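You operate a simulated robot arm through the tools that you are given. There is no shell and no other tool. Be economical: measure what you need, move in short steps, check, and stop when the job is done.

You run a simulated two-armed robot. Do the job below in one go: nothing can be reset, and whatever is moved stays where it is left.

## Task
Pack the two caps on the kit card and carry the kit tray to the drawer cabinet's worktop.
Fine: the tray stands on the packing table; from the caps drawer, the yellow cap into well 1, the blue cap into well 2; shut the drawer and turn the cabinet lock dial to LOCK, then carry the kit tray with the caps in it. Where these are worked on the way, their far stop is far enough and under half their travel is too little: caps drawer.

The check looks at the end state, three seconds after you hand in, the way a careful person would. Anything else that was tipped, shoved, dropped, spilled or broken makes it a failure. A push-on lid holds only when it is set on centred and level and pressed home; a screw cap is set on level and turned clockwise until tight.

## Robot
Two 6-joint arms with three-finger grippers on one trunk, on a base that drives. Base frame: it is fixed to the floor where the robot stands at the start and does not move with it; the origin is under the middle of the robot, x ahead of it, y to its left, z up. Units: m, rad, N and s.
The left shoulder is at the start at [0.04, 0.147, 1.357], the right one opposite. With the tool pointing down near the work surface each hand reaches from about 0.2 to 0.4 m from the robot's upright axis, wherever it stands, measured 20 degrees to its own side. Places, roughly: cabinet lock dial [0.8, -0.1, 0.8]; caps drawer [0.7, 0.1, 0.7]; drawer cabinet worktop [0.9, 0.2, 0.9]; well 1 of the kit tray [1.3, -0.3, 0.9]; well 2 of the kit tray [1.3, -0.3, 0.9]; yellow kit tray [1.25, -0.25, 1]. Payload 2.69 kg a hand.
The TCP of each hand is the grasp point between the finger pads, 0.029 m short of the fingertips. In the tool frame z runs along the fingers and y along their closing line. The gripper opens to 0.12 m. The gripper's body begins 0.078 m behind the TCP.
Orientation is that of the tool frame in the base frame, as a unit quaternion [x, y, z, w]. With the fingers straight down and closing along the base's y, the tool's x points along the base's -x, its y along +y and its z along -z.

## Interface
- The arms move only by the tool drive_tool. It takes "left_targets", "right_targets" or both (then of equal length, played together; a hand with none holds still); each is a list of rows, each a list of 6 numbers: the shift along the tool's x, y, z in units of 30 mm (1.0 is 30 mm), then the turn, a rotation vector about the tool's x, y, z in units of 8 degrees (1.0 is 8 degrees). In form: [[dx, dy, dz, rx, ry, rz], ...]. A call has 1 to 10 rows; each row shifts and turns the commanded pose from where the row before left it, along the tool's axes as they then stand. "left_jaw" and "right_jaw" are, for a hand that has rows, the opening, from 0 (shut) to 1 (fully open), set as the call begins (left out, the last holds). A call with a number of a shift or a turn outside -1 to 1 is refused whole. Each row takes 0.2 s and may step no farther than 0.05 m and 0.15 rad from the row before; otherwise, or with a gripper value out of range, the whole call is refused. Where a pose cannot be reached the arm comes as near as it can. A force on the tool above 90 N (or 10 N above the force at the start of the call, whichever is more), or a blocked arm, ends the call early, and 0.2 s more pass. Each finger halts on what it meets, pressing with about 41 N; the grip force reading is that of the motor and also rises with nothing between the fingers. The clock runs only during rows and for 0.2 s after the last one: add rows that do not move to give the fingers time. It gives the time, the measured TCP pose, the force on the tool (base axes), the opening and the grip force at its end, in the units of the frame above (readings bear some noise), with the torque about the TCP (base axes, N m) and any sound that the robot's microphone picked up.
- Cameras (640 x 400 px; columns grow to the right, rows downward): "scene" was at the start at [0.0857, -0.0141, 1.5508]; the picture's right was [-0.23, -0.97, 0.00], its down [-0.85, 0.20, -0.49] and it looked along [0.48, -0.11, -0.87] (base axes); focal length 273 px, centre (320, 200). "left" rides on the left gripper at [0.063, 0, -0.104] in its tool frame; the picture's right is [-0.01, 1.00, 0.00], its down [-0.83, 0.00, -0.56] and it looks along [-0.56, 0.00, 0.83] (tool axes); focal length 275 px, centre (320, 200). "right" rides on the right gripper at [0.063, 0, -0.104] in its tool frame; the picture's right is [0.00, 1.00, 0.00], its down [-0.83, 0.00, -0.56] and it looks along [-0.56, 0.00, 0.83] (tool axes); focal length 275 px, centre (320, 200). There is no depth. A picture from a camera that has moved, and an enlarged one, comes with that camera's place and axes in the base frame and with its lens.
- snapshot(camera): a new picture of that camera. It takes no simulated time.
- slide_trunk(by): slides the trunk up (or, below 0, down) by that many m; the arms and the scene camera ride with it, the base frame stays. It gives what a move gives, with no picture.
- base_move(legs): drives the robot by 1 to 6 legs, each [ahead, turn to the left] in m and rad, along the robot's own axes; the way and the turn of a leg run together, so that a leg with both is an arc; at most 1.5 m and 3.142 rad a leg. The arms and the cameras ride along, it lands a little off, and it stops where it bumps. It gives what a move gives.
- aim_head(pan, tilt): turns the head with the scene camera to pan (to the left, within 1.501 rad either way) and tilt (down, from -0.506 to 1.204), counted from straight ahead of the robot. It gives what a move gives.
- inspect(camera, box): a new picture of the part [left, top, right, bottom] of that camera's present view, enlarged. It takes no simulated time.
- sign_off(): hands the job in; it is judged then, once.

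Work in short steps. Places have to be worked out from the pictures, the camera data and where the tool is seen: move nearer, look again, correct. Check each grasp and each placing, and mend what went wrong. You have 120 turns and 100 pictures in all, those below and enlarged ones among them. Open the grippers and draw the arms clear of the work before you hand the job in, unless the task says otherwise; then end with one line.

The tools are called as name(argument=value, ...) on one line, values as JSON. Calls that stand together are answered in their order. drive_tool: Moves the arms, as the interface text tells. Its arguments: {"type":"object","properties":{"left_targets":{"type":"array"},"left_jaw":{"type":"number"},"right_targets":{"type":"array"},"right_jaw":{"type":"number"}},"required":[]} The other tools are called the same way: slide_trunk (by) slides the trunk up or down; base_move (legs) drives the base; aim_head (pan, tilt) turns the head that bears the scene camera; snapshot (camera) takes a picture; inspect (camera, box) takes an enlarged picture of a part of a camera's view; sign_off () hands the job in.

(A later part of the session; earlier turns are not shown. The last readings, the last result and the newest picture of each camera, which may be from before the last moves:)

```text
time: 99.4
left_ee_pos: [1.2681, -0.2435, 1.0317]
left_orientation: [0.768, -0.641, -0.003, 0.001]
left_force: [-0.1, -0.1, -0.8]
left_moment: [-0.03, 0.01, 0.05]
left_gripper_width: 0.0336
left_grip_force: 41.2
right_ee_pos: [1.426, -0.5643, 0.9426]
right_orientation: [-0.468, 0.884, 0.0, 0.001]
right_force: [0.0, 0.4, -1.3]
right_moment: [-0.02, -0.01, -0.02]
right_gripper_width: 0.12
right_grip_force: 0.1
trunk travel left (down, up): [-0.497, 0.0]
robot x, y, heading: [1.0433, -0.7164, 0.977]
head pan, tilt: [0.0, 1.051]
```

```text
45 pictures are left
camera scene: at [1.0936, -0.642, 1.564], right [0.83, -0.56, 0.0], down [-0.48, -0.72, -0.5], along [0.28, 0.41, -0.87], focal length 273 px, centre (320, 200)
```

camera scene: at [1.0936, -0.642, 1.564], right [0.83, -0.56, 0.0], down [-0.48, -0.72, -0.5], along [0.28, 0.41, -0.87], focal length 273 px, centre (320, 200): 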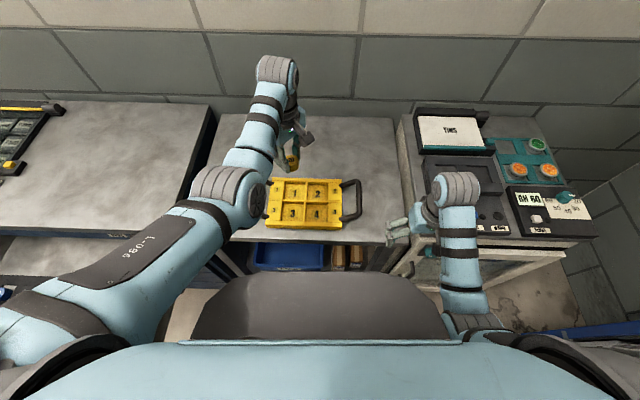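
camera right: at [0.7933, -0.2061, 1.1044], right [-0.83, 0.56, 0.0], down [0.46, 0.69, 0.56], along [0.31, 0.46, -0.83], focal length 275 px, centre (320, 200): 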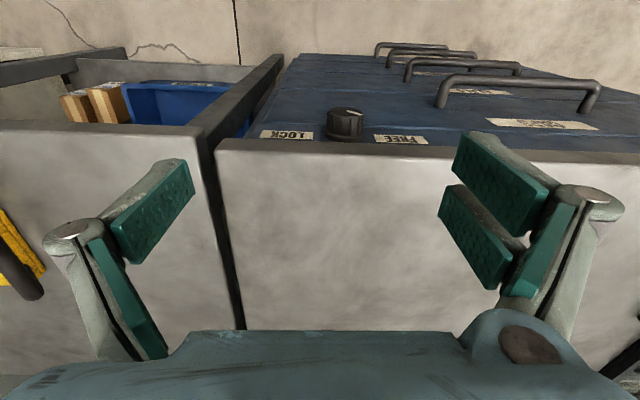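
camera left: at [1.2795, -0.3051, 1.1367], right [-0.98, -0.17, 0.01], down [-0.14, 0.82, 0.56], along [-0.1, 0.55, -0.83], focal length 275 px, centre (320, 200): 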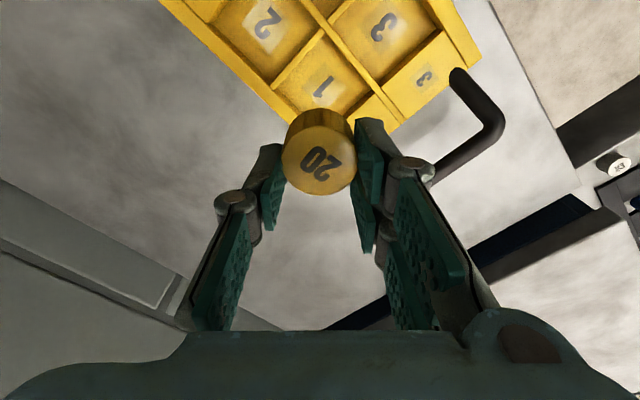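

Both cameras agree on well 1 at about (1.270, -0.254), and the cap should be over it. I descend 80 mm, raising the idle right hand at the same time.

drive_tool(left_targets=[[0, 0, 0.7, 0, 0, 0], [0, 0, 0.7, 0, 0, 0], [0, 0, 0.7, 0, 0, 0], [0, 0, 0.6, 0, 0, 0], [0, 0, 0, 0, 0, 0]], right_targets=[[0, 0, -0.8, 0, 0, 0], [0, 0, -0.8, 0, 0, 0], [0, 0, -0.8, 0, 0, 0], [0, 0, -0.8, 0, 0, 0], [0, 0, 0, 0, 0, 0]])

snapshot(camera="left")

inspect(camera="scene", box=[230, 130, 370, 240])

```text
time: 100.6
left_ee_pos: [1.2689, -0.2427, 0.9521]
left_orientation: [0.768, -0.64, -0.003, 0.002]
left_force: [0.2, -0.2, 0.2]
left_moment: [0.01, -0.01, 0.0]
left_gripper_width: 0.0337
left_grip_force: 41.1
right_ee_pos: [1.4265, -0.5653, 0.9423]
right_orientation: [-0.468, 0.884, 0.0, 0.001]
right_force: [0.3, 0.3, 0.2]
right_moment: [-0.05, 0.01, -0.01]
right_gripper_width: 0.12
right_grip_force: 0.2
right hand out of reach, approached as far as the arm can: row 1, 2, 3, 4
trunk travel left (down, up): [-0.497, 0.0]
robot x, y, heading: [1.0471, -0.7156, 0.98]
head pan, tilt: [0.0, 1.051]
```

```text
44 pictures are left
camera left: at [1.2793, -0.3045, 1.056], right [-0.98, -0.17, 0.01], down [-0.14, 0.82, 0.56], along [-0.1, 0.55, -0.83], focal length 275 px, centre (320, 200)
```

left: 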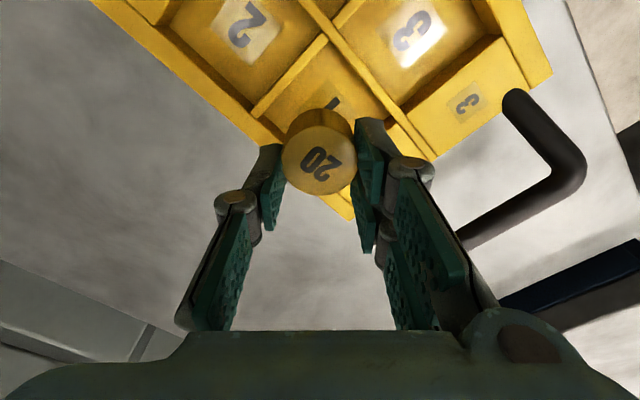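

```text
3.64 times, centred on (300, 185) of scene
camera zoom: at [1.0938, -0.6426, 1.564], right [0.83, -0.56, 0.0], down [-0.48, -0.72, -0.5], along [0.28, 0.41, -0.87], focal length 993 px, centre (393, 254)
```

zoom: 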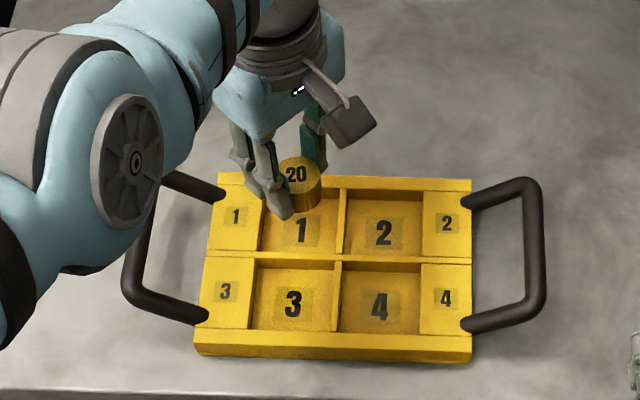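

The cap sits over well 1, only about 5 mm to the right. I trim and lower 40 mm further.

drive_tool(left_targets=[[-0.19, 0.05, 0.3, 0, 0, 0], [0, 0, 0.5, 0, 0, 0], [0, 0, 0.4, 0, 0, 0], [0, 0, 0, 0, 0, 0]])

inspect(camera="scene", box=[230, 130, 370, 240])

```text
time: 101.6
left_ee_pos: [1.2513, -0.2455, 0.9222]
left_orientation: [0.767, -0.642, -0.004, 0.001]
left_force: [0.3, 0.4, -0.2]
left_moment: [0.0, 0.02, 0.0]
left_gripper_width: 0.0335
left_grip_force: 41.1
left hand out of reach, approached as far as the arm can: row 1, 2, 3
right_ee_pos: [1.4259, -0.5659, 0.9426]
right_orientation: [-0.467, 0.884, 0.001, 0.001]
right_force: [0.1, 0.3, -0.2]
right_moment: [0.03, -0.01, 0.03]
right_gripper_width: 0.12
right_grip_force: 0.0
trunk travel left (down, up): [-0.497, 0.0]
robot x, y, heading: [1.0438, -0.718, 0.98]
head pan, tilt: [0.0, 1.051]
```

```text
3.64 times, centred on (300, 185) of scene
camera zoom: at [1.0936, -0.6425, 1.564], right [0.83, -0.56, 0.0], down [-0.48, -0.72, -0.5], along [0.28, 0.41, -0.87], focal length 993 px, centre (393, 254)
```

zoom: 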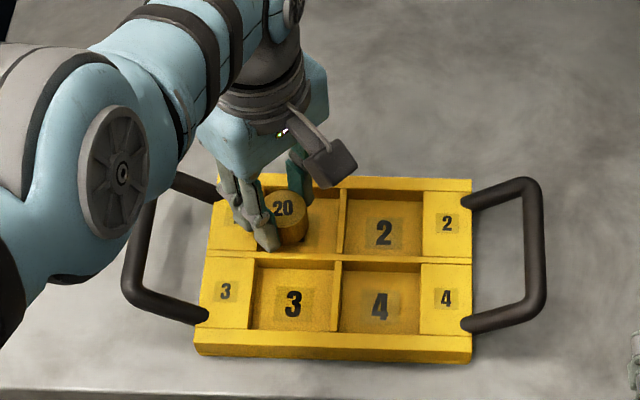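

The arm is at its stretch limit there. I lift the hand 30 mm back to the good pose, and lower the trunk by 50 mm instead (right fingertips stay above table height).

drive_tool(left_targets=[[0, 0, -0.8, 0, 0, 0], [0, 0, -0.8, 0, 0, 0], [0, 0, -0.8, 0, 0, 0], [0, 0, 0, 0, 0, 0]])

slide_trunk(by=-0.055)

snapshot(camera="left")

inspect(camera="scene", box=[230, 130, 370, 240])

```text
time: 102.6
left_ee_pos: [1.2692, -0.2297, 0.985]
left_orientation: [0.767, -0.642, -0.003, 0.003]
left_force: [-0.3, 0.1, 0.1]
left_moment: [-0.01, -0.01, 0.0]
left_gripper_width: 0.0333
left_grip_force: 41.4
left hand out of reach, approached as far as the arm can: row 1, 2, 3
right_ee_pos: [1.4269, -0.5657, 0.9417]
right_orientation: [-0.467, 0.884, 0.0, 0.001]
right_force: [0.4, -0.2, 0.9]
right_moment: [0.04, -0.01, 0.01]
right_gripper_width: 0.1201
right_grip_force: 0.0
trunk travel left (down, up): [-0.497, 0.0]
robot x, y, heading: [1.0433, -0.7144, 0.984]
head pan, tilt: [0.0, 1.051]
```

```text
time: 103.6
left_ee_pos: [1.2699, -0.2288, 0.9302]
left_orientation: [0.767, -0.641, -0.004, 0.003]
left_force: [0.1, -0.3, 0.0]
left_moment: [-0.02, -0.01, -0.01]
left_gripper_width: 0.0336
left_grip_force: 41.3
right_ee_pos: [1.4259, -0.5652, 0.8882]
right_orientation: [-0.468, 0.884, 0.0, 0.002]
right_force: [0.4, -0.1, -0.1]
right_moment: [0.0, -0.01, 0.0]
right_gripper_width: 0.12
right_grip_force: 0.0
trunk travel left (down, up): [-0.442, 0.055]
robot x, y, heading: [1.0413, -0.7159, 0.977]
head pan, tilt: [0.0, 1.051]
```

```text
41 pictures are left
camera left: at [1.2805, -0.2911, 1.0356], right [-0.98, -0.17, 0.01], down [-0.14, 0.82, 0.56], along [-0.1, 0.55, -0.83], focal length 275 px, centre (320, 200)
```

left: 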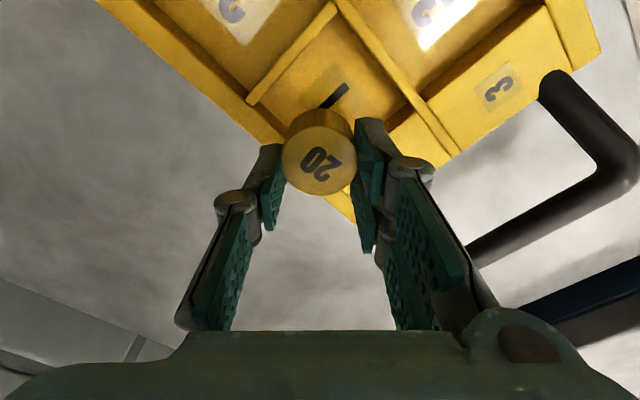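

```text
3.64 times, centred on (300, 185) of scene
camera zoom: at [1.0935, -0.6426, 1.5098], right [0.83, -0.56, 0.0], down [-0.48, -0.72, -0.5], along [0.28, 0.41, -0.87], focal length 993 px, centre (393, 254)
```

zoom: 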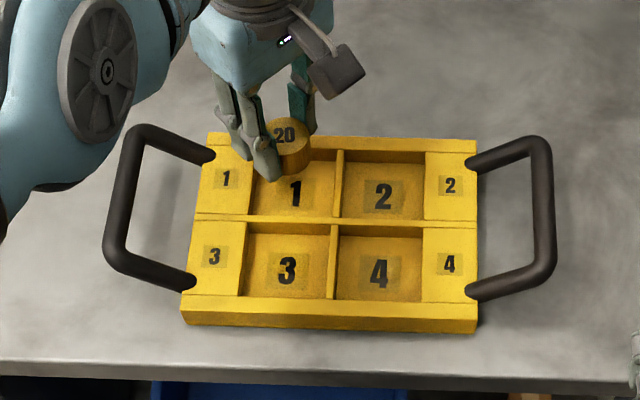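

Well 1 re-measured at about (1.267, -0.252). I trim the position and lower 20 mm with the force watched.

drive_tool(left_targets=[[0.44, 0.23, 0, 0, 0, 0], [0, 0, 0.35, 0, 0, 0], [0, 0, 0.35, 0, 0, 0], [0, 0, 0, 0, 0, 0]])

inspect(camera="scene", box=[230, 130, 370, 240])

```text
time: 104.6
left_ee_pos: [1.2708, -0.2398, 0.915]
left_orientation: [0.767, -0.642, -0.004, -0.004]
left_force: [6.5, 7.9, 34.8]
left_moment: [0.55, -0.63, -0.01]
left_gripper_width: 0.0335
left_grip_force: 41.2
left hand out of reach, approached as far as the arm can: row 1, 3
right_ee_pos: [1.425, -0.5685, 0.8886]
right_orientation: [-0.468, 0.884, 0.001, 0.003]
right_force: [-0.2, -0.4, -0.2]
right_moment: [0.02, -0.02, 0.0]
right_gripper_width: 0.1202
right_grip_force: 0.1
trunk travel left (down, up): [-0.442, 0.055]
robot x, y, heading: [1.0442, -0.7155, 0.982]
head pan, tilt: [0.0, 1.051]
```

```text
3.64 times, centred on (300, 185) of scene
camera zoom: at [1.0925, -0.6466, 1.5107], right [0.83, -0.56, 0.0], down [-0.48, -0.72, -0.5], along [0.28, 0.42, -0.87], focal length 993 px, centre (393, 254)
```

zoom: 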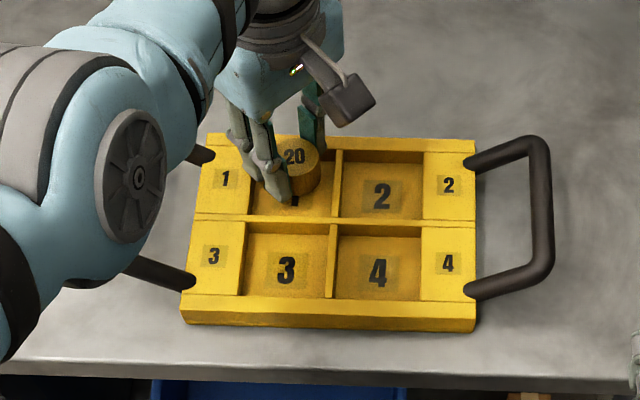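

snapshot(camera="left")

```text
38 pictures are left
camera left: at [1.2815, -0.302, 1.0178], right [-0.98, -0.17, 0.0], down [-0.14, 0.81, 0.56], along [-0.1, 0.56, -0.83], focal length 275 px, centre (320, 200)
```

left: 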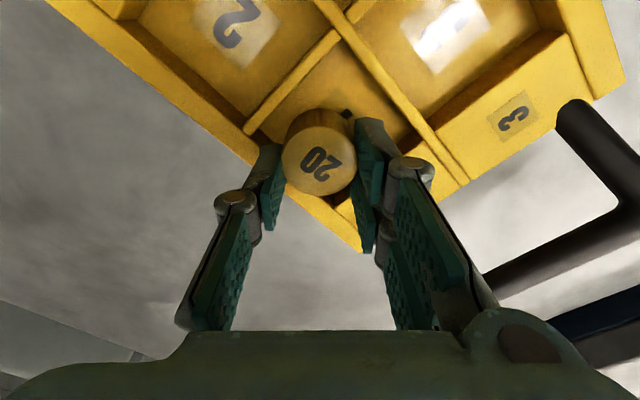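

The fingertip is resting on the tray's rear rim; I'm still short of reach by a centimetre. I lift off, and try to shift the right hand outward and back so I can lower the trunk further.

drive_tool(left_targets=[[0, 0, -0.6, 0, 0, 0], [0, 0, -0.6, 0, 0, 0], [0, 0, 0, 0, 0, 0], [0, 0, 0, 0, 0, 0], [0, 0, 0, 0, 0, 0]], right_targets=[[0, -0.9, 0, 0, 0, 0], [0, -0.9, 0, 0, 0, 0], [0, -0.9, -0.5, 0, 0, 0], [0.3, -0.9, -0.9, 0, 0, 0], [0.3, 0, -0.9, 0, 0, 0]])

```text
time: 105.8
left_ee_pos: [1.2685, -0.2395, 0.9449]
left_orientation: [0.767, -0.641, -0.004, 0.003]
left_force: [0.4, -0.8, 0.8]
left_moment: [0.02, -0.01, -0.01]
left_gripper_width: 0.0335
left_grip_force: 40.6
right_ee_pos: [1.5074, -0.6471, 0.9545]
right_orientation: [-0.469, 0.883, 0.003, 0.002]
right_force: [-0.6, 0.9, 0.4]
right_moment: [0.01, -0.01, 0.0]
right_gripper_width: 0.1201
right_grip_force: 0.1
right hand out of reach, approached as far as the arm can: row 5
trunk travel left (down, up): [-0.442, 0.055]
robot x, y, heading: [1.0431, -0.713, 0.983]
head pan, tilt: [0.0, 1.051]
```

Right hand is now well clear. I raise the left hand 90 mm relative to the trunk, trim, and lower the trunk 90 mm so that the arm is less stretched.

drive_tool(left_targets=[[0, 0, -0.8, 0, 0, 0], [0, 0, -0.8, 0, 0, 0], [0, 0, -0.8, 0, 0, 0], [0.16, 0.23, -0.6, 0, 0, 0], [0, 0, 0, 0, 0, 0]])

slide_trunk(by=-0.09)

snapshot(camera="left")

inspect(camera="scene", box=[230, 100, 370, 210])

```text
time: 107.0
left_ee_pos: [1.2644, -0.2441, 1.035]
left_orientation: [0.767, -0.642, -0.004, 0.002]
left_force: [-0.1, -0.3, 0.6]
left_moment: [0.0, -0.02, 0.0]
left_gripper_width: 0.0334
left_grip_force: 40.5
right_ee_pos: [1.5083, -0.6463, 0.9539]
right_orientation: [-0.468, 0.884, 0.002, 0.003]
right_force: [-0.1, 0.2, -0.1]
right_moment: [-0.03, 0.0, -0.06]
right_gripper_width: 0.1201
right_grip_force: 0.1
trunk travel left (down, up): [-0.442, 0.055]
robot x, y, heading: [1.047, -0.7164, 0.976]
head pan, tilt: [0.0, 1.051]
```

```text
time: 108.2
left_ee_pos: [1.264, -0.2434, 0.9425]
left_orientation: [0.767, -0.641, -0.004, 0.002]
left_force: [0.2, -1.0, -1.0]
left_moment: [-0.02, 0.02, -0.01]
left_gripper_width: 0.0334
left_grip_force: 41.0
right_ee_pos: [1.5083, -0.6471, 0.8641]
right_orientation: [-0.468, 0.884, 0.001, 0.001]
right_force: [0.6, 0.6, 0.7]
right_moment: [-0.03, 0.0, 0.01]
right_gripper_width: 0.12
right_grip_force: 0.2
trunk travel left (down, up): [-0.352, 0.145]
robot x, y, heading: [1.0424, -0.716, 0.977]
head pan, tilt: [0.0, 1.051]
```

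```text
37 pictures are left
camera left: at [1.2744, -0.3067, 1.0476], right [-0.98, -0.17, 0.01], down [-0.14, 0.82, 0.56], along [-0.1, 0.55, -0.83], focal length 275 px, centre (320, 200)
```

left: 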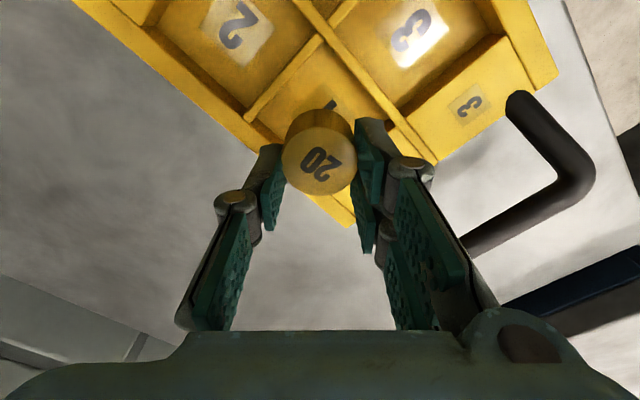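

```text
3.64 times, centred on (300, 155) of scene
camera zoom: at [1.0937, -0.6426, 1.4189], right [0.83, -0.56, 0.0], down [-0.48, -0.72, -0.5], along [0.28, 0.41, -0.87], focal length 993 px, centre (393, 364)
```

zoom: 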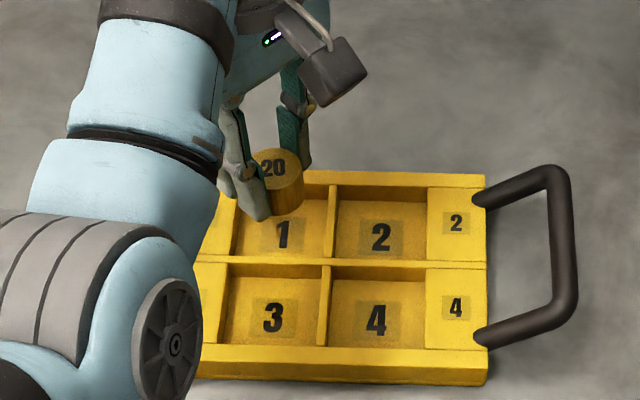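

I trim by 5 mm and lower 30 mm, watching for contact.

drive_tool(left_targets=[[0.1, 0.17, 0.2, 0, 0, 0], [0, 0, 0.4, 0, 0, 0], [0, 0, 0.4, 0, 0, 0], [0, 0, 0, 0, 0, 0]])

snapshot(camera="left")

```text
time: 109.2
left_ee_pos: [1.2576, -0.2483, 0.9137]
left_orientation: [0.767, -0.641, -0.003, 0.002]
left_force: [-0.2, 1.2, 7.5]
left_moment: [-0.15, 0.17, 0.01]
left_gripper_width: 0.0335
left_grip_force: 40.7
right_ee_pos: [1.5075, -0.647, 0.8645]
right_orientation: [-0.467, 0.884, 0.002, 0.002]
right_force: [0.4, 0.4, 0.1]
right_moment: [0.02, 0.02, -0.02]
right_gripper_width: 0.1201
right_grip_force: 0.1
trunk travel left (down, up): [-0.352, 0.145]
robot x, y, heading: [1.0408, -0.7169, 0.978]
head pan, tilt: [0.0, 1.051]
```

```text
35 pictures are left
camera left: at [1.2687, -0.3112, 1.0184], right [-0.98, -0.17, 0.01], down [-0.14, 0.82, 0.56], along [-0.1, 0.55, -0.83], focal length 275 px, centre (320, 200)
```

left: 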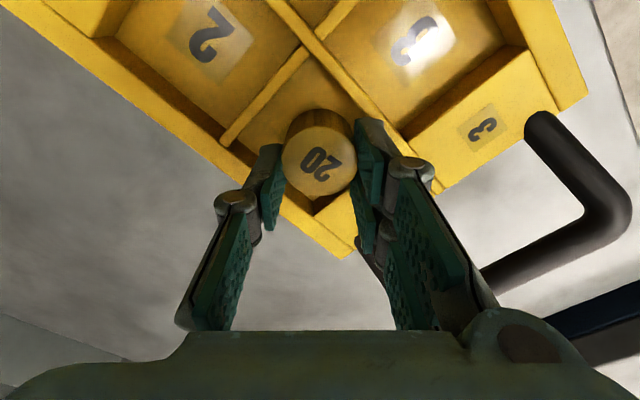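

Light contact (7.5 N) at the same height as before, consistent with the cap standing on the well floor. I open the jaw slightly and look.

drive_tool(left_targets=[[0, 0, 0, 0, 0, 0], [0, 0, 0, 0, 0, 0]], left_jaw=0.4)

drive_tool(left_targets=[[0, 0, -0.3, 0, 0, 0], [0, 0, -0.7, 0, 0, 0], [0, 0, -1, 0, 0, 0], [0, 0, -1, 0, 0, 0], [0, 0, 0, 0, 0, 0]])

snapshot(camera="left")

```text
time: 109.8
left_ee_pos: [1.258, -0.2493, 0.9135]
left_orientation: [0.767, -0.641, -0.005, 0.002]
left_force: [1.1, -0.9, 5.4]
left_moment: [-0.03, 0.0, 0.01]
left_gripper_width: 0.0473
left_grip_force: 0.0
right_ee_pos: [1.5081, -0.6464, 0.863]
right_orientation: [-0.467, 0.884, 0.002, 0.002]
right_force: [-0.3, 0.9, -0.7]
right_moment: [-0.01, 0.0, 0.02]
right_gripper_width: 0.12
right_grip_force: 0.1
trunk travel left (down, up): [-0.352, 0.145]
robot x, y, heading: [1.0412, -0.7164, 0.983]
head pan, tilt: [0.0, 1.051]
```

```text
time: 111.0
left_ee_pos: [1.2777, -0.2346, 0.9931]
left_orientation: [0.767, -0.642, -0.004, 0.002]
left_force: [-0.2, 0.1, -0.5]
left_moment: [0.0, 0.02, -0.01]
left_gripper_width: 0.0479
left_grip_force: 0.0
left hand out of reach, approached as far as the arm can: row 3, 4
right_ee_pos: [1.5079, -0.6465, 0.8627]
right_orientation: [-0.467, 0.884, 0.002, 0.002]
right_force: [0.3, 0.9, 0.0]
right_moment: [0.0, -0.01, -0.01]
right_gripper_width: 0.1201
right_grip_force: 0.0
trunk travel left (down, up): [-0.352, 0.145]
robot x, y, heading: [1.0477, -0.7158, 0.976]
head pan, tilt: [0.0, 1.051]
```

```text
34 pictures are left
camera left: at [1.2884, -0.297, 1.0976], right [-0.98, -0.17, 0.01], down [-0.14, 0.82, 0.56], along [-0.1, 0.55, -0.83], focal length 275 px, centre (320, 200)
```

left: 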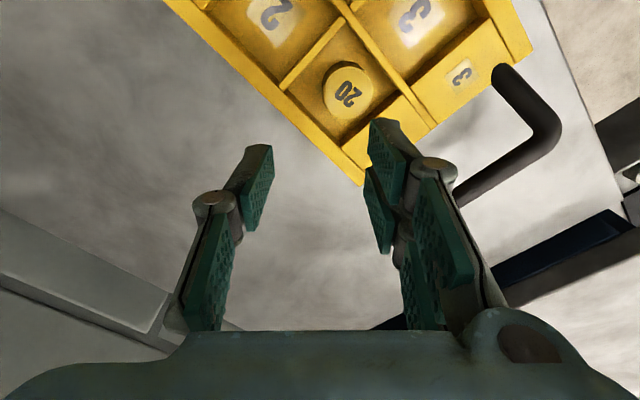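

Yellow 20 stands in well 1. I raise the trunk, back off and drive back to the drawer for blue 20.

slide_trunk(by=0.145)

base_move(legs=[[-0.5, 0], [0, 1.35], [0.713, 0], [0, -1.35]])

snapshot(camera="scene")

snapshot(camera="left")

```text
time: 112.8
left_ee_pos: [1.2765, -0.2351, 1.1389]
left_orientation: [0.767, -0.642, -0.004, 0.003]
left_force: [0.3, -0.4, 0.2]
left_moment: [-0.04, 0.0, -0.02]
left_gripper_width: 0.0481
left_grip_force: 0.2
right_ee_pos: [1.5083, -0.646, 1.0102]
right_orientation: [-0.468, 0.884, 0.001, 0.002]
right_force: [0.2, 0.2, 0.7]
right_moment: [-0.01, 0.01, 0.01]
right_gripper_width: 0.1199
right_grip_force: 0.1
trunk travel left (down, up): [-0.497, 0.0]
robot x, y, heading: [1.0428, -0.7192, 0.979]
head pan, tilt: [0.0, 1.051]
```

```text
time: 125.8
left_ee_pos: [0.4996, -0.1411, 1.1369]
left_orientation: [0.772, -0.635, -0.004, 0.003]
left_force: [0.3, 0.1, -0.1]
left_moment: [0.03, 0.01, -0.02]
left_gripper_width: 0.0479
left_grip_force: 0.0
right_ee_pos: [0.7381, -0.549, 1.0093]
right_orientation: [-0.475, 0.88, 0.002, 0.002]
right_force: [-0.8, 0.1, -0.1]
right_moment: [0.01, 0.0, 0.01]
right_gripper_width: 0.1198
right_grip_force: 0.1
trunk travel left (down, up): [-0.497, 0.0]
robot x, y, heading: [0.2738, -0.625, 0.997]
head pan, tilt: [0.0, 1.051]
```

```text
33 pictures are left
camera scene: at [0.3224, -0.551, 1.564], right [0.84, -0.54, 0.0], down [-0.47, -0.73, -0.5], along [0.27, 0.42, -0.87], focal length 273 px, centre (320, 200)
```

scene: 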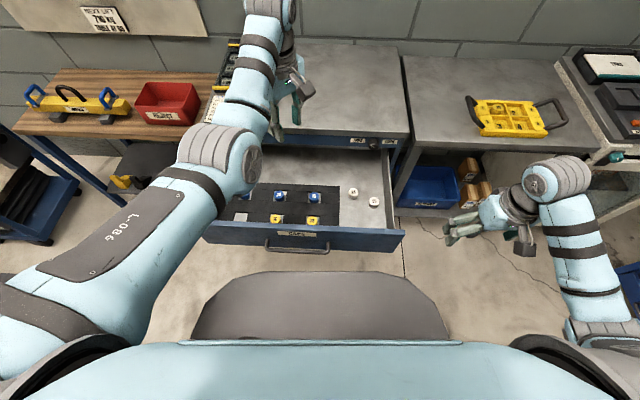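

```text
32 pictures are left
camera left: at [0.5113, -0.2021, 1.2423], right [-0.98, -0.19, 0.01], down [-0.15, 0.82, 0.56], along [-0.11, 0.55, -0.83], focal length 275 px, centre (320, 200)
```

left: 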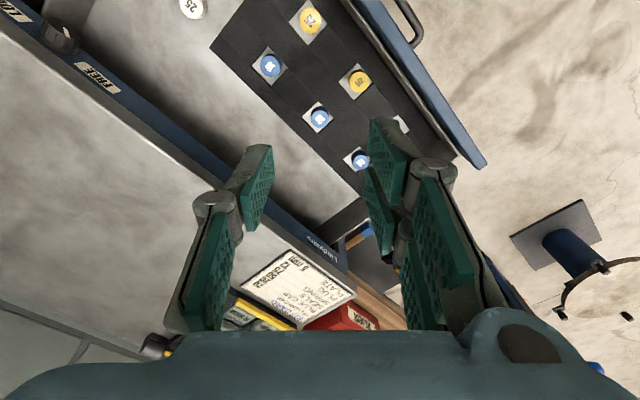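

Blue 20 measures (0.480, -0.038) in both cameras. It's at the edge of reach, so I square the hand's yaw with the robot, tilt 16° forward about the closing line (so pads stay upright on the cap), and move over it.

drive_tool(left_targets=[[0, 0, 0, 0, 0, 0.92], [0, 0, 0, 0, 0, 0.92], [0, 0, 0, 0, 0, 0.92], [0, 0, 0, 0, 0, 0.92], [0, 0, 0, 0, 0, 0.92], [-0.4, 0.6, 0, 0, 0, 0.9], [-0.4, 0.6, 0, 0, 0, 0], [-0.4, 0.6, 0, 0, 0, 0], [-0.3, 0.6, 0, 0, -1, 0], [0, 0, 0, 0, -1, 0]], left_jaw=0.5)

base_move(legs=[[0.03, -0.015]])

slide_trunk(by=-0.3)

snapshot(camera="left")

```text
time: 128.0
left_ee_pos: [0.4614, -0.0653, 1.1376]
left_orientation: [-0.474, 0.87, 0.069, 0.12]
left_force: [-0.1, 0.1, -0.7]
left_moment: [0.02, 0.0, 0.04]
left_gripper_width: 0.0598
left_grip_force: 0.1
right_ee_pos: [0.7364, -0.5488, 1.0069]
right_orientation: [-0.475, 0.88, 0.002, 0.003]
right_force: [-0.3, -0.2, -0.1]
right_moment: [-0.02, 0.02, 0.01]
right_gripper_width: 0.1198
right_grip_force: 0.1
trunk travel left (down, up): [-0.497, 0.0]
robot x, y, heading: [0.2725, -0.6212, 1.001]
head pan, tilt: [0.0, 1.051]
```

```text
time: 128.9
left_ee_pos: [0.483, -0.0485, 1.1431]
left_orientation: [-0.467, 0.873, 0.071, 0.121]
left_force: [-0.6, -0.4, 1.0]
left_moment: [0.06, -0.03, 0.0]
left_gripper_width: 0.0595
left_grip_force: 0.1
right_ee_pos: [0.7511, -0.5354, 1.009]
right_orientation: [-0.469, 0.883, 0.004, 0.006]
right_force: [-0.7, -0.7, -0.1]
right_moment: [0.13, -0.03, -0.03]
right_gripper_width: 0.1202
right_grip_force: 0.0
trunk travel left (down, up): [-0.497, 0.0]
robot x, y, heading: [0.2909, -0.6014, 0.98]
head pan, tilt: [0.0, 1.051]
```

```text
time: 131.9
left_ee_pos: [0.4858, -0.0436, 0.8399]
left_orientation: [-0.467, 0.874, 0.068, 0.119]
left_force: [1.1, -0.1, -0.2]
left_moment: [0.01, -0.02, 0.0]
left_gripper_width: 0.06
left_grip_force: 0.1
right_ee_pos: [0.7545, -0.5307, 0.7097]
right_orientation: [-0.468, 0.884, 0.002, 0.002]
right_force: [0.0, 0.3, 0.2]
right_moment: [-0.01, 0.0, 0.03]
right_gripper_width: 0.12
right_grip_force: 0.1
trunk travel left (down, up): [-0.197, 0.3]
robot x, y, heading: [0.2895, -0.5975, 0.98]
head pan, tilt: [0.0, 1.051]
```

```text
31 pictures are left
camera left: at [0.4365, -0.1172, 0.9232], right [-0.83, 0.56, 0.01], down [0.37, 0.53, 0.76], along [0.42, 0.63, -0.65], focal length 275 px, centre (320, 200)
```

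left: 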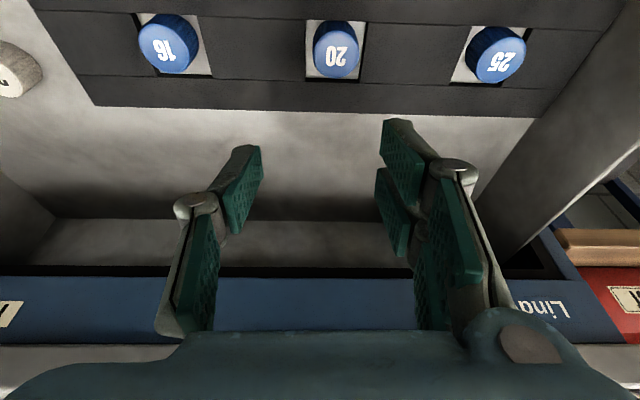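

Blue 20 is at about (0.473, -0.038). I line up and descend 80 mm first.

drive_tool(left_targets=[[0.32, 0.153, 0.833, 0, 0, 0], [0.32, 0.153, 0.833, 0, 0, 0], [0.32, 0.153, 0.833, 0, 0, 0], [0, 0, 0, 0, 0, 0]])

snapshot(camera="left")

```text
time: 132.9
left_ee_pos: [0.47, -0.0411, 0.7591]
left_orientation: [-0.467, 0.873, 0.068, 0.12]
left_force: [0.4, 0.7, -0.2]
left_moment: [0.02, 0.02, 0.01]
left_gripper_width: 0.0601
left_grip_force: 0.0
right_ee_pos: [0.7542, -0.5306, 0.709]
right_orientation: [-0.469, 0.883, 0.002, 0.002]
right_force: [0.1, -1.1, 0.2]
right_moment: [0.02, 0.01, 0.01]
right_gripper_width: 0.1201
right_grip_force: 0.1
trunk travel left (down, up): [-0.197, 0.3]
robot x, y, heading: [0.2894, -0.5988, 0.975]
head pan, tilt: [0.0, 1.051]
```

```text
30 pictures are left
camera left: at [0.4204, -0.1139, 0.8421], right [-0.83, 0.56, 0.01], down [0.37, 0.53, 0.76], along [0.42, 0.63, -0.65], focal length 275 px, centre (320, 200)
```

left: 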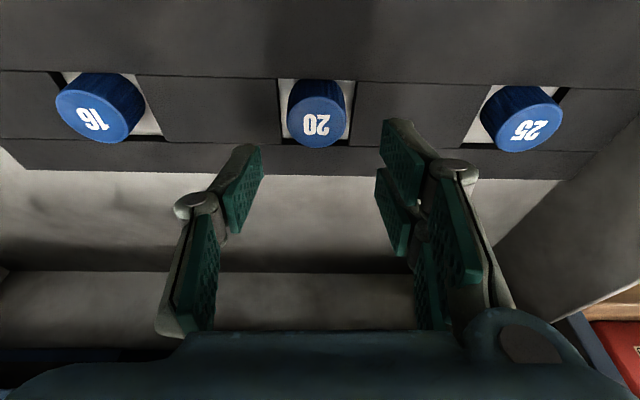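

Lateral alignment is within 2 mm; the cap top triangulates to z 0.705. I descend the remaining 44 mm gently.

drive_tool(left_targets=[[0.17, -0.08, 0.5, 0, 0, 0], [0.17, 0, 0.5, 0, 0, 0], [0.14, 0, 0.3, 0, 0, 0], [0, 0, 0, 0, 0, 0]])

snapshot(camera="left")

```text
time: 133.9
left_ee_pos: [0.471, -0.0436, 0.718]
left_orientation: [-0.467, 0.874, 0.069, 0.119]
left_force: [-0.6, 0.7, 0.2]
left_moment: [-0.01, -0.03, 0.01]
left_gripper_width: 0.0601
left_grip_force: 0.0
right_ee_pos: [0.7538, -0.5303, 0.7091]
right_orientation: [-0.469, 0.883, 0.002, 0.002]
right_force: [-0.4, 0.5, -0.3]
right_moment: [0.01, 0.0, 0.0]
right_gripper_width: 0.1201
right_grip_force: 0.0
trunk travel left (down, up): [-0.197, 0.3]
robot x, y, heading: [0.2924, -0.5958, 0.983]
head pan, tilt: [0.0, 1.051]
```

```text
29 pictures are left
camera left: at [0.4206, -0.118, 0.8014], right [-0.83, 0.56, 0.01], down [0.37, 0.53, 0.76], along [0.42, 0.63, -0.65], focal length 275 px, centre (320, 200)
```

left: 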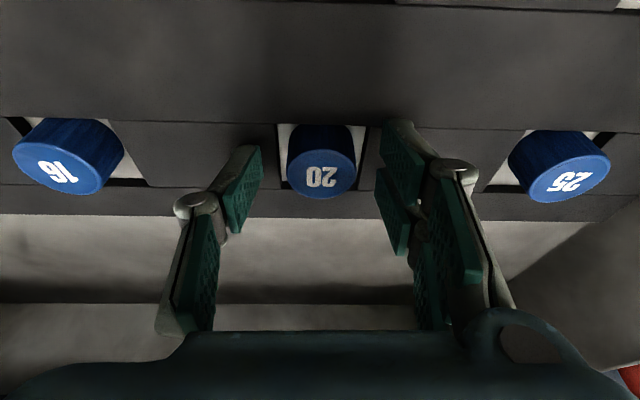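

Centred. I close on the cap.

drive_tool(left_targets=[[0, 0, 0, 0, 0, 0], [0, 0, 0, 0, 0, 0], [0, 0, 0, 0, 0, 0]], left_jaw=0.1)

drive_tool(left_targets=[[-0.13, 0, -0.5, 0, 0, 0], [-0.2, 0, -0.8, 0, 0, 0], [-0.25, 0, -0.9, 0, 0, 0], [-0.25, 0, -0.9, 0, 0, 0], [0, 0, 0, 0, 0, 0]])

snapshot(camera="left")

```text
time: 134.7
left_ee_pos: [0.4703, -0.0428, 0.7196]
left_orientation: [-0.468, 0.873, 0.069, 0.119]
left_force: [0.3, -0.4, 0.8]
left_moment: [0.04, 0.02, 0.01]
left_gripper_width: 0.0332
left_grip_force: 41.1
right_ee_pos: [0.755, -0.5299, 0.7092]
right_orientation: [-0.468, 0.883, 0.002, 0.002]
right_force: [-0.5, 0.2, -0.4]
right_moment: [-0.01, 0.04, 0.0]
right_gripper_width: 0.1201
right_grip_force: 0.0
trunk travel left (down, up): [-0.197, 0.3]
robot x, y, heading: [0.2896, -0.5988, 0.982]
head pan, tilt: [0.0, 1.051]
```

```text
time: 135.9
left_ee_pos: [0.4706, -0.0457, 0.8142]
left_orientation: [-0.468, 0.873, 0.069, 0.12]
left_force: [0.5, -0.6, -0.5]
left_moment: [0.03, 0.01, 0.02]
left_gripper_width: 0.0338
left_grip_force: 40.3
right_ee_pos: [0.754, -0.5295, 0.7094]
right_orientation: [-0.468, 0.884, 0.002, 0.002]
right_force: [-0.4, 0.4, -0.9]
right_moment: [-0.01, 0.0, 0.03]
right_gripper_width: 0.1199
right_grip_force: 0.1
trunk travel left (down, up): [-0.197, 0.3]
robot x, y, heading: [0.2927, -0.5965, 0.983]
head pan, tilt: [0.0, 1.051]
```

```text
28 pictures are left
camera left: at [0.4211, -0.1203, 0.8977], right [-0.83, 0.56, 0.01], down [0.37, 0.53, 0.76], along [0.42, 0.63, -0.65], focal length 275 px, centre (320, 200)
```

left: 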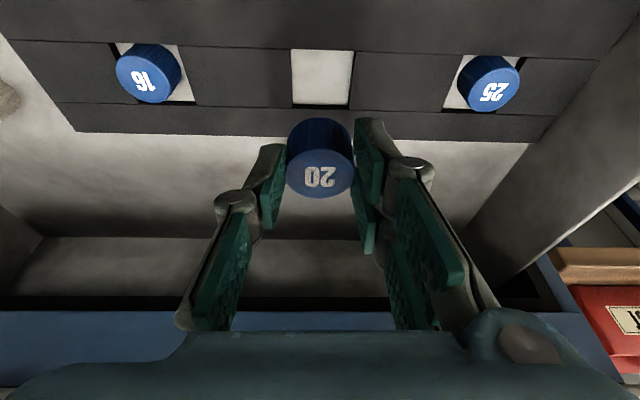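

Blue 20 is held. I raise the trunk and drive to the packing table again.

slide_trunk(by=0.3)

base_move(legs=[[-0.15, 0], [0, -1.2], [0.867, 0], [0, 1.2]])

base_move(legs=[[0.14, 0]])

snapshot(camera="scene")

snapshot(camera="left")

```text
time: 138.9
left_ee_pos: [0.4714, -0.046, 1.1128]
left_orientation: [-0.467, 0.873, 0.069, 0.119]
left_force: [-0.1, -0.4, -0.3]
left_moment: [0.01, 0.01, 0.0]
left_gripper_width: 0.0334
left_grip_force: 40.9
right_ee_pos: [0.7543, -0.5301, 1.0075]
right_orientation: [-0.469, 0.883, 0.002, 0.002]
right_force: [-0.1, 0.3, 0.7]
right_moment: [-0.02, -0.02, 0.02]
right_gripper_width: 0.12
right_grip_force: 0.0
trunk travel left (down, up): [-0.497, 0.0]
robot x, y, heading: [0.2926, -0.6009, 0.982]
head pan, tilt: [0.0, 1.051]
```

```text
time: 150.4
left_ee_pos: [1.2382, -0.3533, 1.1125]
left_orientation: [-0.468, 0.873, 0.068, 0.119]
left_force: [-0.2, -0.7, -0.6]
left_moment: [0.01, -0.03, 0.0]
left_gripper_width: 0.0332
left_grip_force: 41.0
right_ee_pos: [1.5252, -0.8348, 1.0076]
right_orientation: [-0.471, 0.882, 0.002, 0.002]
right_force: [-0.2, 0.1, -0.3]
right_moment: [0.0, 0.0, 0.01]
right_gripper_width: 0.12
right_grip_force: 0.1
trunk travel left (down, up): [-0.497, 0.0]
robot x, y, heading: [1.0622, -0.9085, 0.987]
head pan, tilt: [0.0, 1.051]
```

```text
time: 151.8
left_ee_pos: [1.312, -0.2403, 1.1155]
left_orientation: [-0.47, 0.872, 0.069, 0.12]
left_force: [-0.8, -0.9, 0.5]
left_moment: [0.04, -0.03, 0.0]
left_gripper_width: 0.0335
left_grip_force: 41.2
right_ee_pos: [1.5992, -0.7217, 1.0095]
right_orientation: [-0.472, 0.881, 0.003, 0.003]
right_force: [-0.6, 0.4, -0.7]
right_moment: [0.01, -0.03, 0.03]
right_gripper_width: 0.1201
right_grip_force: 0.1
trunk travel left (down, up): [-0.497, 0.0]
robot x, y, heading: [1.1393, -0.7949, 0.986]
head pan, tilt: [0.0, 1.051]
```

```text
27 pictures are left
camera scene: at [1.1837, -0.7234, 1.5644], right [0.84, -0.55, 0.0], down [-0.48, -0.72, -0.5], along [0.27, 0.42, -0.87], focal length 273 px, centre (320, 200)
```

scene: 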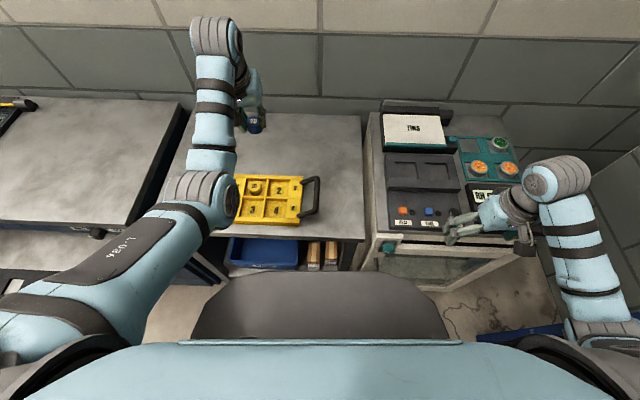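

```text
26 pictures are left
camera left: at [1.262, -0.3148, 1.1981], right [-0.83, 0.55, 0.01], down [0.36, 0.54, 0.76], along [0.42, 0.64, -0.65], focal length 275 px, centre (320, 200)
```

left: 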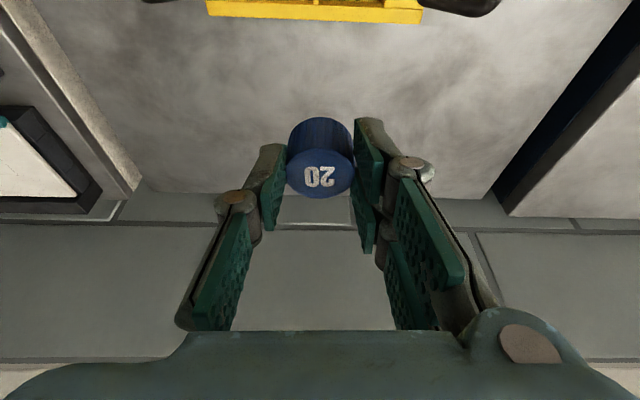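

Well 2 measures about (1.312, -0.289). The right hand hovers over the neighbouring cabinet's edge, so I turn the base 0.3 rad right to swing it clear, then bring the blue cap over well 2.

base_move(legs=[[0, -0.3]])

drive_tool(left_targets=[[0.6, 0.7, 0, 0, 0, 0], [0.6, 0.7, 0, 0, 0, 0], [0.6, 0.7, 0, 0, 0, 0], [0.6, 0.7, 0, 0, 0, 0], [0.5, 0.7, 0, 0, 0, 0], [0.5, 0.5, -0.6, 0, 0, 0], [0, 0, 0, 0, 0, 0]])

snapshot(camera="scene")

```text
time: 153.1
left_ee_pos: [1.4679, -0.3125, 1.1134]
left_orientation: [-0.337, 0.931, 0.05, 0.129]
left_force: [-0.9, 0.6, 0.3]
left_moment: [-0.01, 0.09, 0.03]
left_gripper_width: 0.0336
left_grip_force: 41.3
right_ee_pos: [1.6031, -0.8574, 1.008]
right_orientation: [-0.336, 0.942, 0.002, 0.002]
right_force: [-0.4, 0.4, 1.0]
right_moment: [0.0, -0.01, 0.03]
right_gripper_width: 0.1201
right_grip_force: 0.0
trunk travel left (down, up): [-0.497, 0.0]
robot x, y, heading: [1.1377, -0.7922, 0.693]
head pan, tilt: [0.0, 1.051]
```

```text
time: 154.7
left_ee_pos: [1.3275, -0.2647, 1.0757]
left_orientation: [-0.336, 0.932, 0.049, 0.128]
left_force: [0.8, -0.9, -0.3]
left_moment: [-0.03, 0.02, 0.0]
left_gripper_width: 0.0333
left_grip_force: 41.0
left hand out of reach, approached as far as the arm can: row 3, 4, 5, 6
right_ee_pos: [1.6026, -0.8577, 1.0074]
right_orientation: [-0.336, 0.942, 0.002, 0.002]
right_force: [-1.0, 0.6, -0.9]
right_moment: [0.01, -0.01, 0.03]
right_gripper_width: 0.1199
right_grip_force: 0.0
trunk travel left (down, up): [-0.497, 0.0]
robot x, y, heading: [1.137, -0.791, 0.696]
head pan, tilt: [0.0, 1.051]
```

```text
25 pictures are left
camera scene: at [1.2063, -0.7358, 1.564], right [0.64, -0.77, 0.0], down [-0.67, -0.55, -0.5], along [0.38, 0.32, -0.87], focal length 273 px, centre (320, 200)
```

scene: 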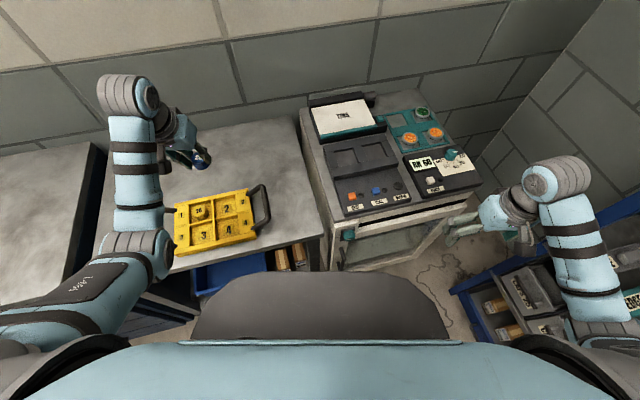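

The hand was near its folded limit; going down frees it. I lower to TCP z≈0.965 above well 2.

drive_tool(left_targets=[[0.303, -0.02, 0.87, 0, 0, 0], [0.303, -0.02, 0.87, 0, 0, 0], [0.303, -0.02, 0.87, 0, 0, 0], [0.303, -0.02, 0.87, 0, 0, 0], [0.303, -0.02, 0.87, 0, 0, 0], [0, 0, 0, 0, 0, 0]])

snapshot(camera="left")

inspect(camera="scene", box=[150, 130, 290, 260])

```text
time: 156.1
left_ee_pos: [1.3197, -0.2726, 0.9361]
left_orientation: [-0.336, 0.932, 0.051, 0.128]
left_force: [0.1, 0.4, 0.2]
left_moment: [-0.02, 0.01, -0.05]
left_gripper_width: 0.0335
left_grip_force: 41.5
right_ee_pos: [1.6027, -0.8581, 1.0065]
right_orientation: [-0.337, 0.941, 0.002, 0.003]
right_force: [0.8, 0.2, -0.1]
right_moment: [-0.02, -0.02, 0.01]
right_gripper_width: 0.12
right_grip_force: 0.1
trunk travel left (down, up): [-0.497, 0.0]
robot x, y, heading: [1.139, -0.7911, 0.697]
head pan, tilt: [0.0, 1.051]
```

```text
24 pictures are left
camera left: at [1.2513, -0.3295, 1.0197], right [-0.64, 0.77, 0.01], down [0.5, 0.41, 0.76], along [0.58, 0.49, -0.65], focal length 275 px, centre (320, 200)
```

left: 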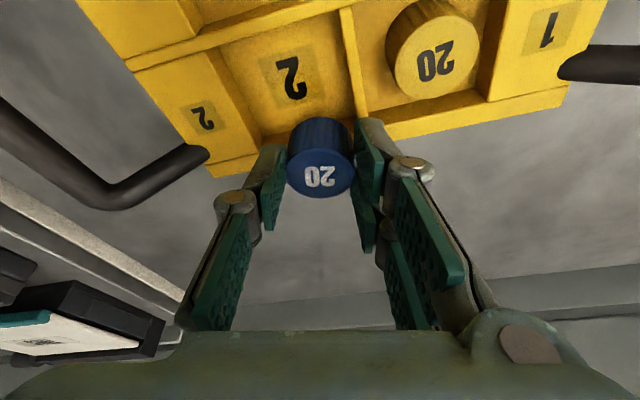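

```text
3.08 times, centred on (220, 195) of scene
camera zoom: at [1.206, -0.7357, 1.564], right [0.64, -0.77, 0.0], down [-0.67, -0.55, -0.5], along [0.38, 0.32, -0.87], focal length 841 px, centre (628, 215)
```

zoom: 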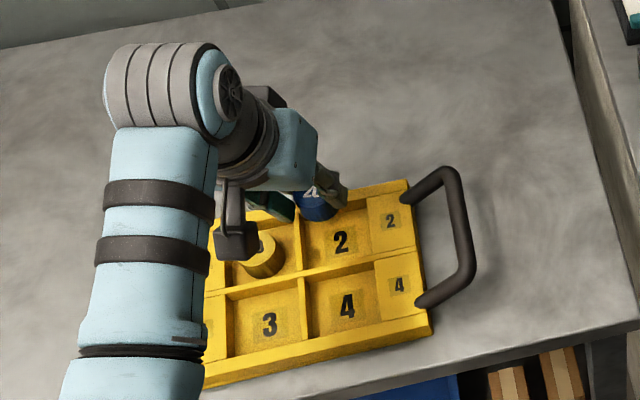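

Well 2's centre is at about (1.315, -0.295); the cap is 27 mm beyond it toward the rear-left. I lift 30 mm and shift back and right.

drive_tool(left_targets=[[-0.27, 0, -0.96, 0, 0, 0], [0.75, -0.48, -0.21, 0, 0, 0], [0, 0, 0, 0, 0, 0]])

snapshot(camera="left")

```text
time: 156.9
left_ee_pos: [1.3131, -0.2999, 0.9673]
left_orientation: [-0.336, 0.932, 0.05, 0.128]
left_force: [-0.6, -0.9, -1.4]
left_moment: [-0.01, 0.03, 0.01]
left_gripper_width: 0.0339
left_grip_force: 41.4
right_ee_pos: [1.6016, -0.8577, 1.0082]
right_orientation: [-0.337, 0.942, 0.002, 0.002]
right_force: [-0.4, 0.3, 0.3]
right_moment: [0.04, 0.01, 0.03]
right_gripper_width: 0.12
right_grip_force: 0.1
trunk travel left (down, up): [-0.497, 0.0]
robot x, y, heading: [1.1343, -0.7912, 0.693]
head pan, tilt: [0.0, 1.051]
```

```text
22 pictures are left
camera left: at [1.2437, -0.3564, 1.0497], right [-0.64, 0.77, 0.01], down [0.5, 0.41, 0.76], along [0.58, 0.49, -0.65], focal length 275 px, centre (320, 200)
```

left: 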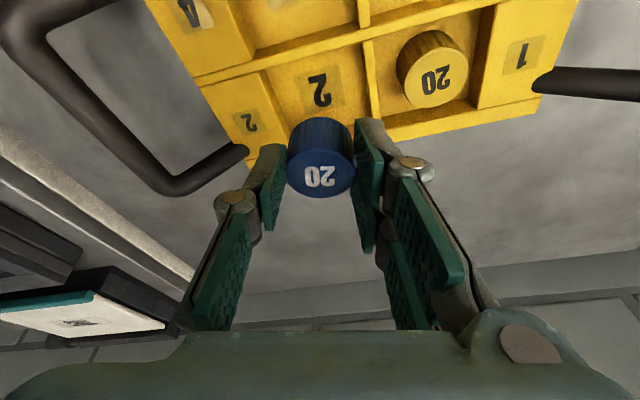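

Aligned within ~4 mm. I lower straight down 40 mm, then a bit more to light contact.

drive_tool(left_targets=[[0.18, 0.05, 0.64, 0, 0, 0], [0.18, 0.05, 0.64, 0, 0, 0], [0.04, 0, 0.16, 0, 0, 0], [0, 0, 0, 0, 0, 0]])

snapshot(camera="left")

```text
time: 157.9
left_ee_pos: [1.3132, -0.2968, 0.9213]
left_orientation: [-0.337, 0.931, 0.051, 0.128]
left_force: [-1.4, 0.5, 0.1]
left_moment: [-0.03, -0.04, -0.02]
left_gripper_width: 0.0338
left_grip_force: 40.8
right_ee_pos: [1.6024, -0.8563, 1.0088]
right_orientation: [-0.337, 0.942, 0.002, 0.002]
right_force: [-0.5, 0.2, -0.5]
right_moment: [-0.01, 0.04, 0.03]
right_gripper_width: 0.1203
right_grip_force: 0.1
trunk travel left (down, up): [-0.497, 0.0]
robot x, y, heading: [1.139, -0.7929, 0.694]
head pan, tilt: [0.0, 1.051]
```

```text
21 pictures are left
camera left: at [1.2428, -0.3537, 1.0047], right [-0.64, 0.77, 0.01], down [0.51, 0.41, 0.76], along [0.58, 0.49, -0.65], focal length 275 px, centre (320, 200)
```

left: 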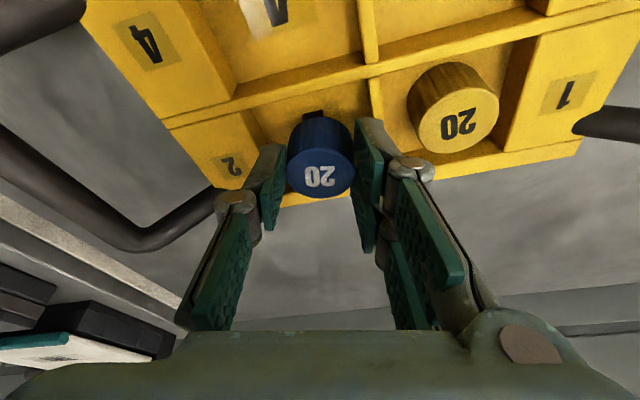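

No contact yet and the cap is inside well 2. A few more millimetres.

drive_tool(left_targets=[[0.02, 0, 0.1, 0, 0, 0], [0.02, 0, 0.1, 0, 0, 0], [0.02, 0, 0.06, 0, 0, 0], [0, 0, 0, 0, 0, 0]])

```text
time: 158.9
left_ee_pos: [1.312, -0.2968, 0.9176]
left_orientation: [-0.335, 0.931, 0.054, 0.132]
left_force: [3.0, 8.3, 42.3]
left_moment: [0.8, 1.05, -0.26]
left_gripper_width: 0.0338
left_grip_force: 41.0
right_ee_pos: [1.6019, -0.8612, 1.009]
right_orientation: [-0.336, 0.942, 0.003, 0.004]
right_force: [-0.2, 0.5, 0.2]
right_moment: [-0.01, 0.0, 0.0]
right_gripper_width: 0.12
right_grip_force: 0.1
trunk travel left (down, up): [-0.497, 0.0]
robot x, y, heading: [1.1373, -0.7902, 0.692]
head pan, tilt: [0.0, 1.051]
```

The cap is on the floor (contact at 0.918). I ease up 3 mm, open a little, retreat along the tool axis and look.

drive_tool(left_targets=[[0, 0, -0.1, 0, 0, 0], [0, 0, 0, 0, 0, 0]])

drive_tool(left_targets=[[0, 0, 0, 0, 0, 0], [0, 0, 0, 0, 0, 0], [-0.05, 0, -0.3, 0, 0, 0], [-0.2, 0, -0.8, 0, 0, 0], [-0.25, 0, -0.9, 0, 0, 0], [-0.25, 0, -0.9, 0, 0, 0], [0, 0, 0, 0, 0, 0]], left_jaw=0.42)

snapshot(camera="left")

```text
time: 159.5
left_ee_pos: [1.3097, -0.296, 0.9158]
left_orientation: [-0.336, 0.932, 0.049, 0.127]
left_force: [-0.4, -0.6, 0.0]
left_moment: [-0.01, -0.01, 0.01]
left_gripper_width: 0.0337
left_grip_force: 41.0
right_ee_pos: [1.6017, -0.8574, 1.0071]
right_orientation: [-0.336, 0.942, 0.001, 0.004]
right_force: [0.2, -0.4, 0.8]
right_moment: [0.01, 0.03, -0.01]
right_gripper_width: 0.1199
right_grip_force: 0.2
trunk travel left (down, up): [-0.497, 0.0]
robot x, y, heading: [1.1373, -0.7887, 0.689]
head pan, tilt: [0.0, 1.051]
```

```text
time: 161.1
left_ee_pos: [1.3097, -0.2986, 1.0092]
left_orientation: [-0.336, 0.932, 0.049, 0.128]
left_force: [0.1, -0.1, -0.1]
left_moment: [0.03, -0.02, 0.01]
left_gripper_width: 0.0503
left_grip_force: 0.1
right_ee_pos: [1.6029, -0.8571, 1.0075]
right_orientation: [-0.336, 0.942, 0.002, 0.002]
right_force: [-0.5, -0.5, 0.3]
right_moment: [0.0, -0.03, 0.01]
right_gripper_width: 0.1198
right_grip_force: 0.1
trunk travel left (down, up): [-0.497, 0.0]
robot x, y, heading: [1.1421, -0.792, 0.692]
head pan, tilt: [0.0, 1.051]
```

```text
20 pictures are left
camera left: at [1.2404, -0.3556, 1.0907], right [-0.64, 0.77, 0.01], down [0.5, 0.41, 0.76], along [0.58, 0.49, -0.65], focal length 275 px, centre (320, 200)
```

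left: 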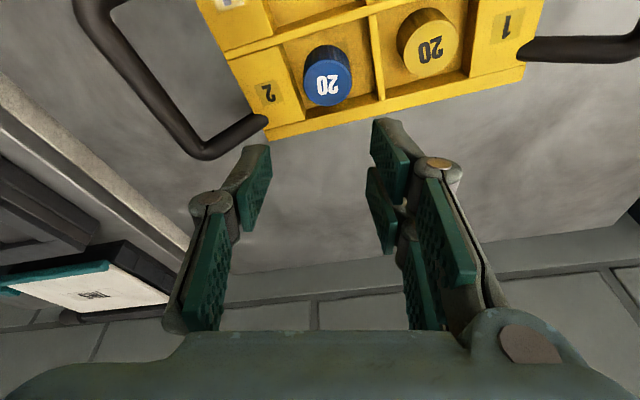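

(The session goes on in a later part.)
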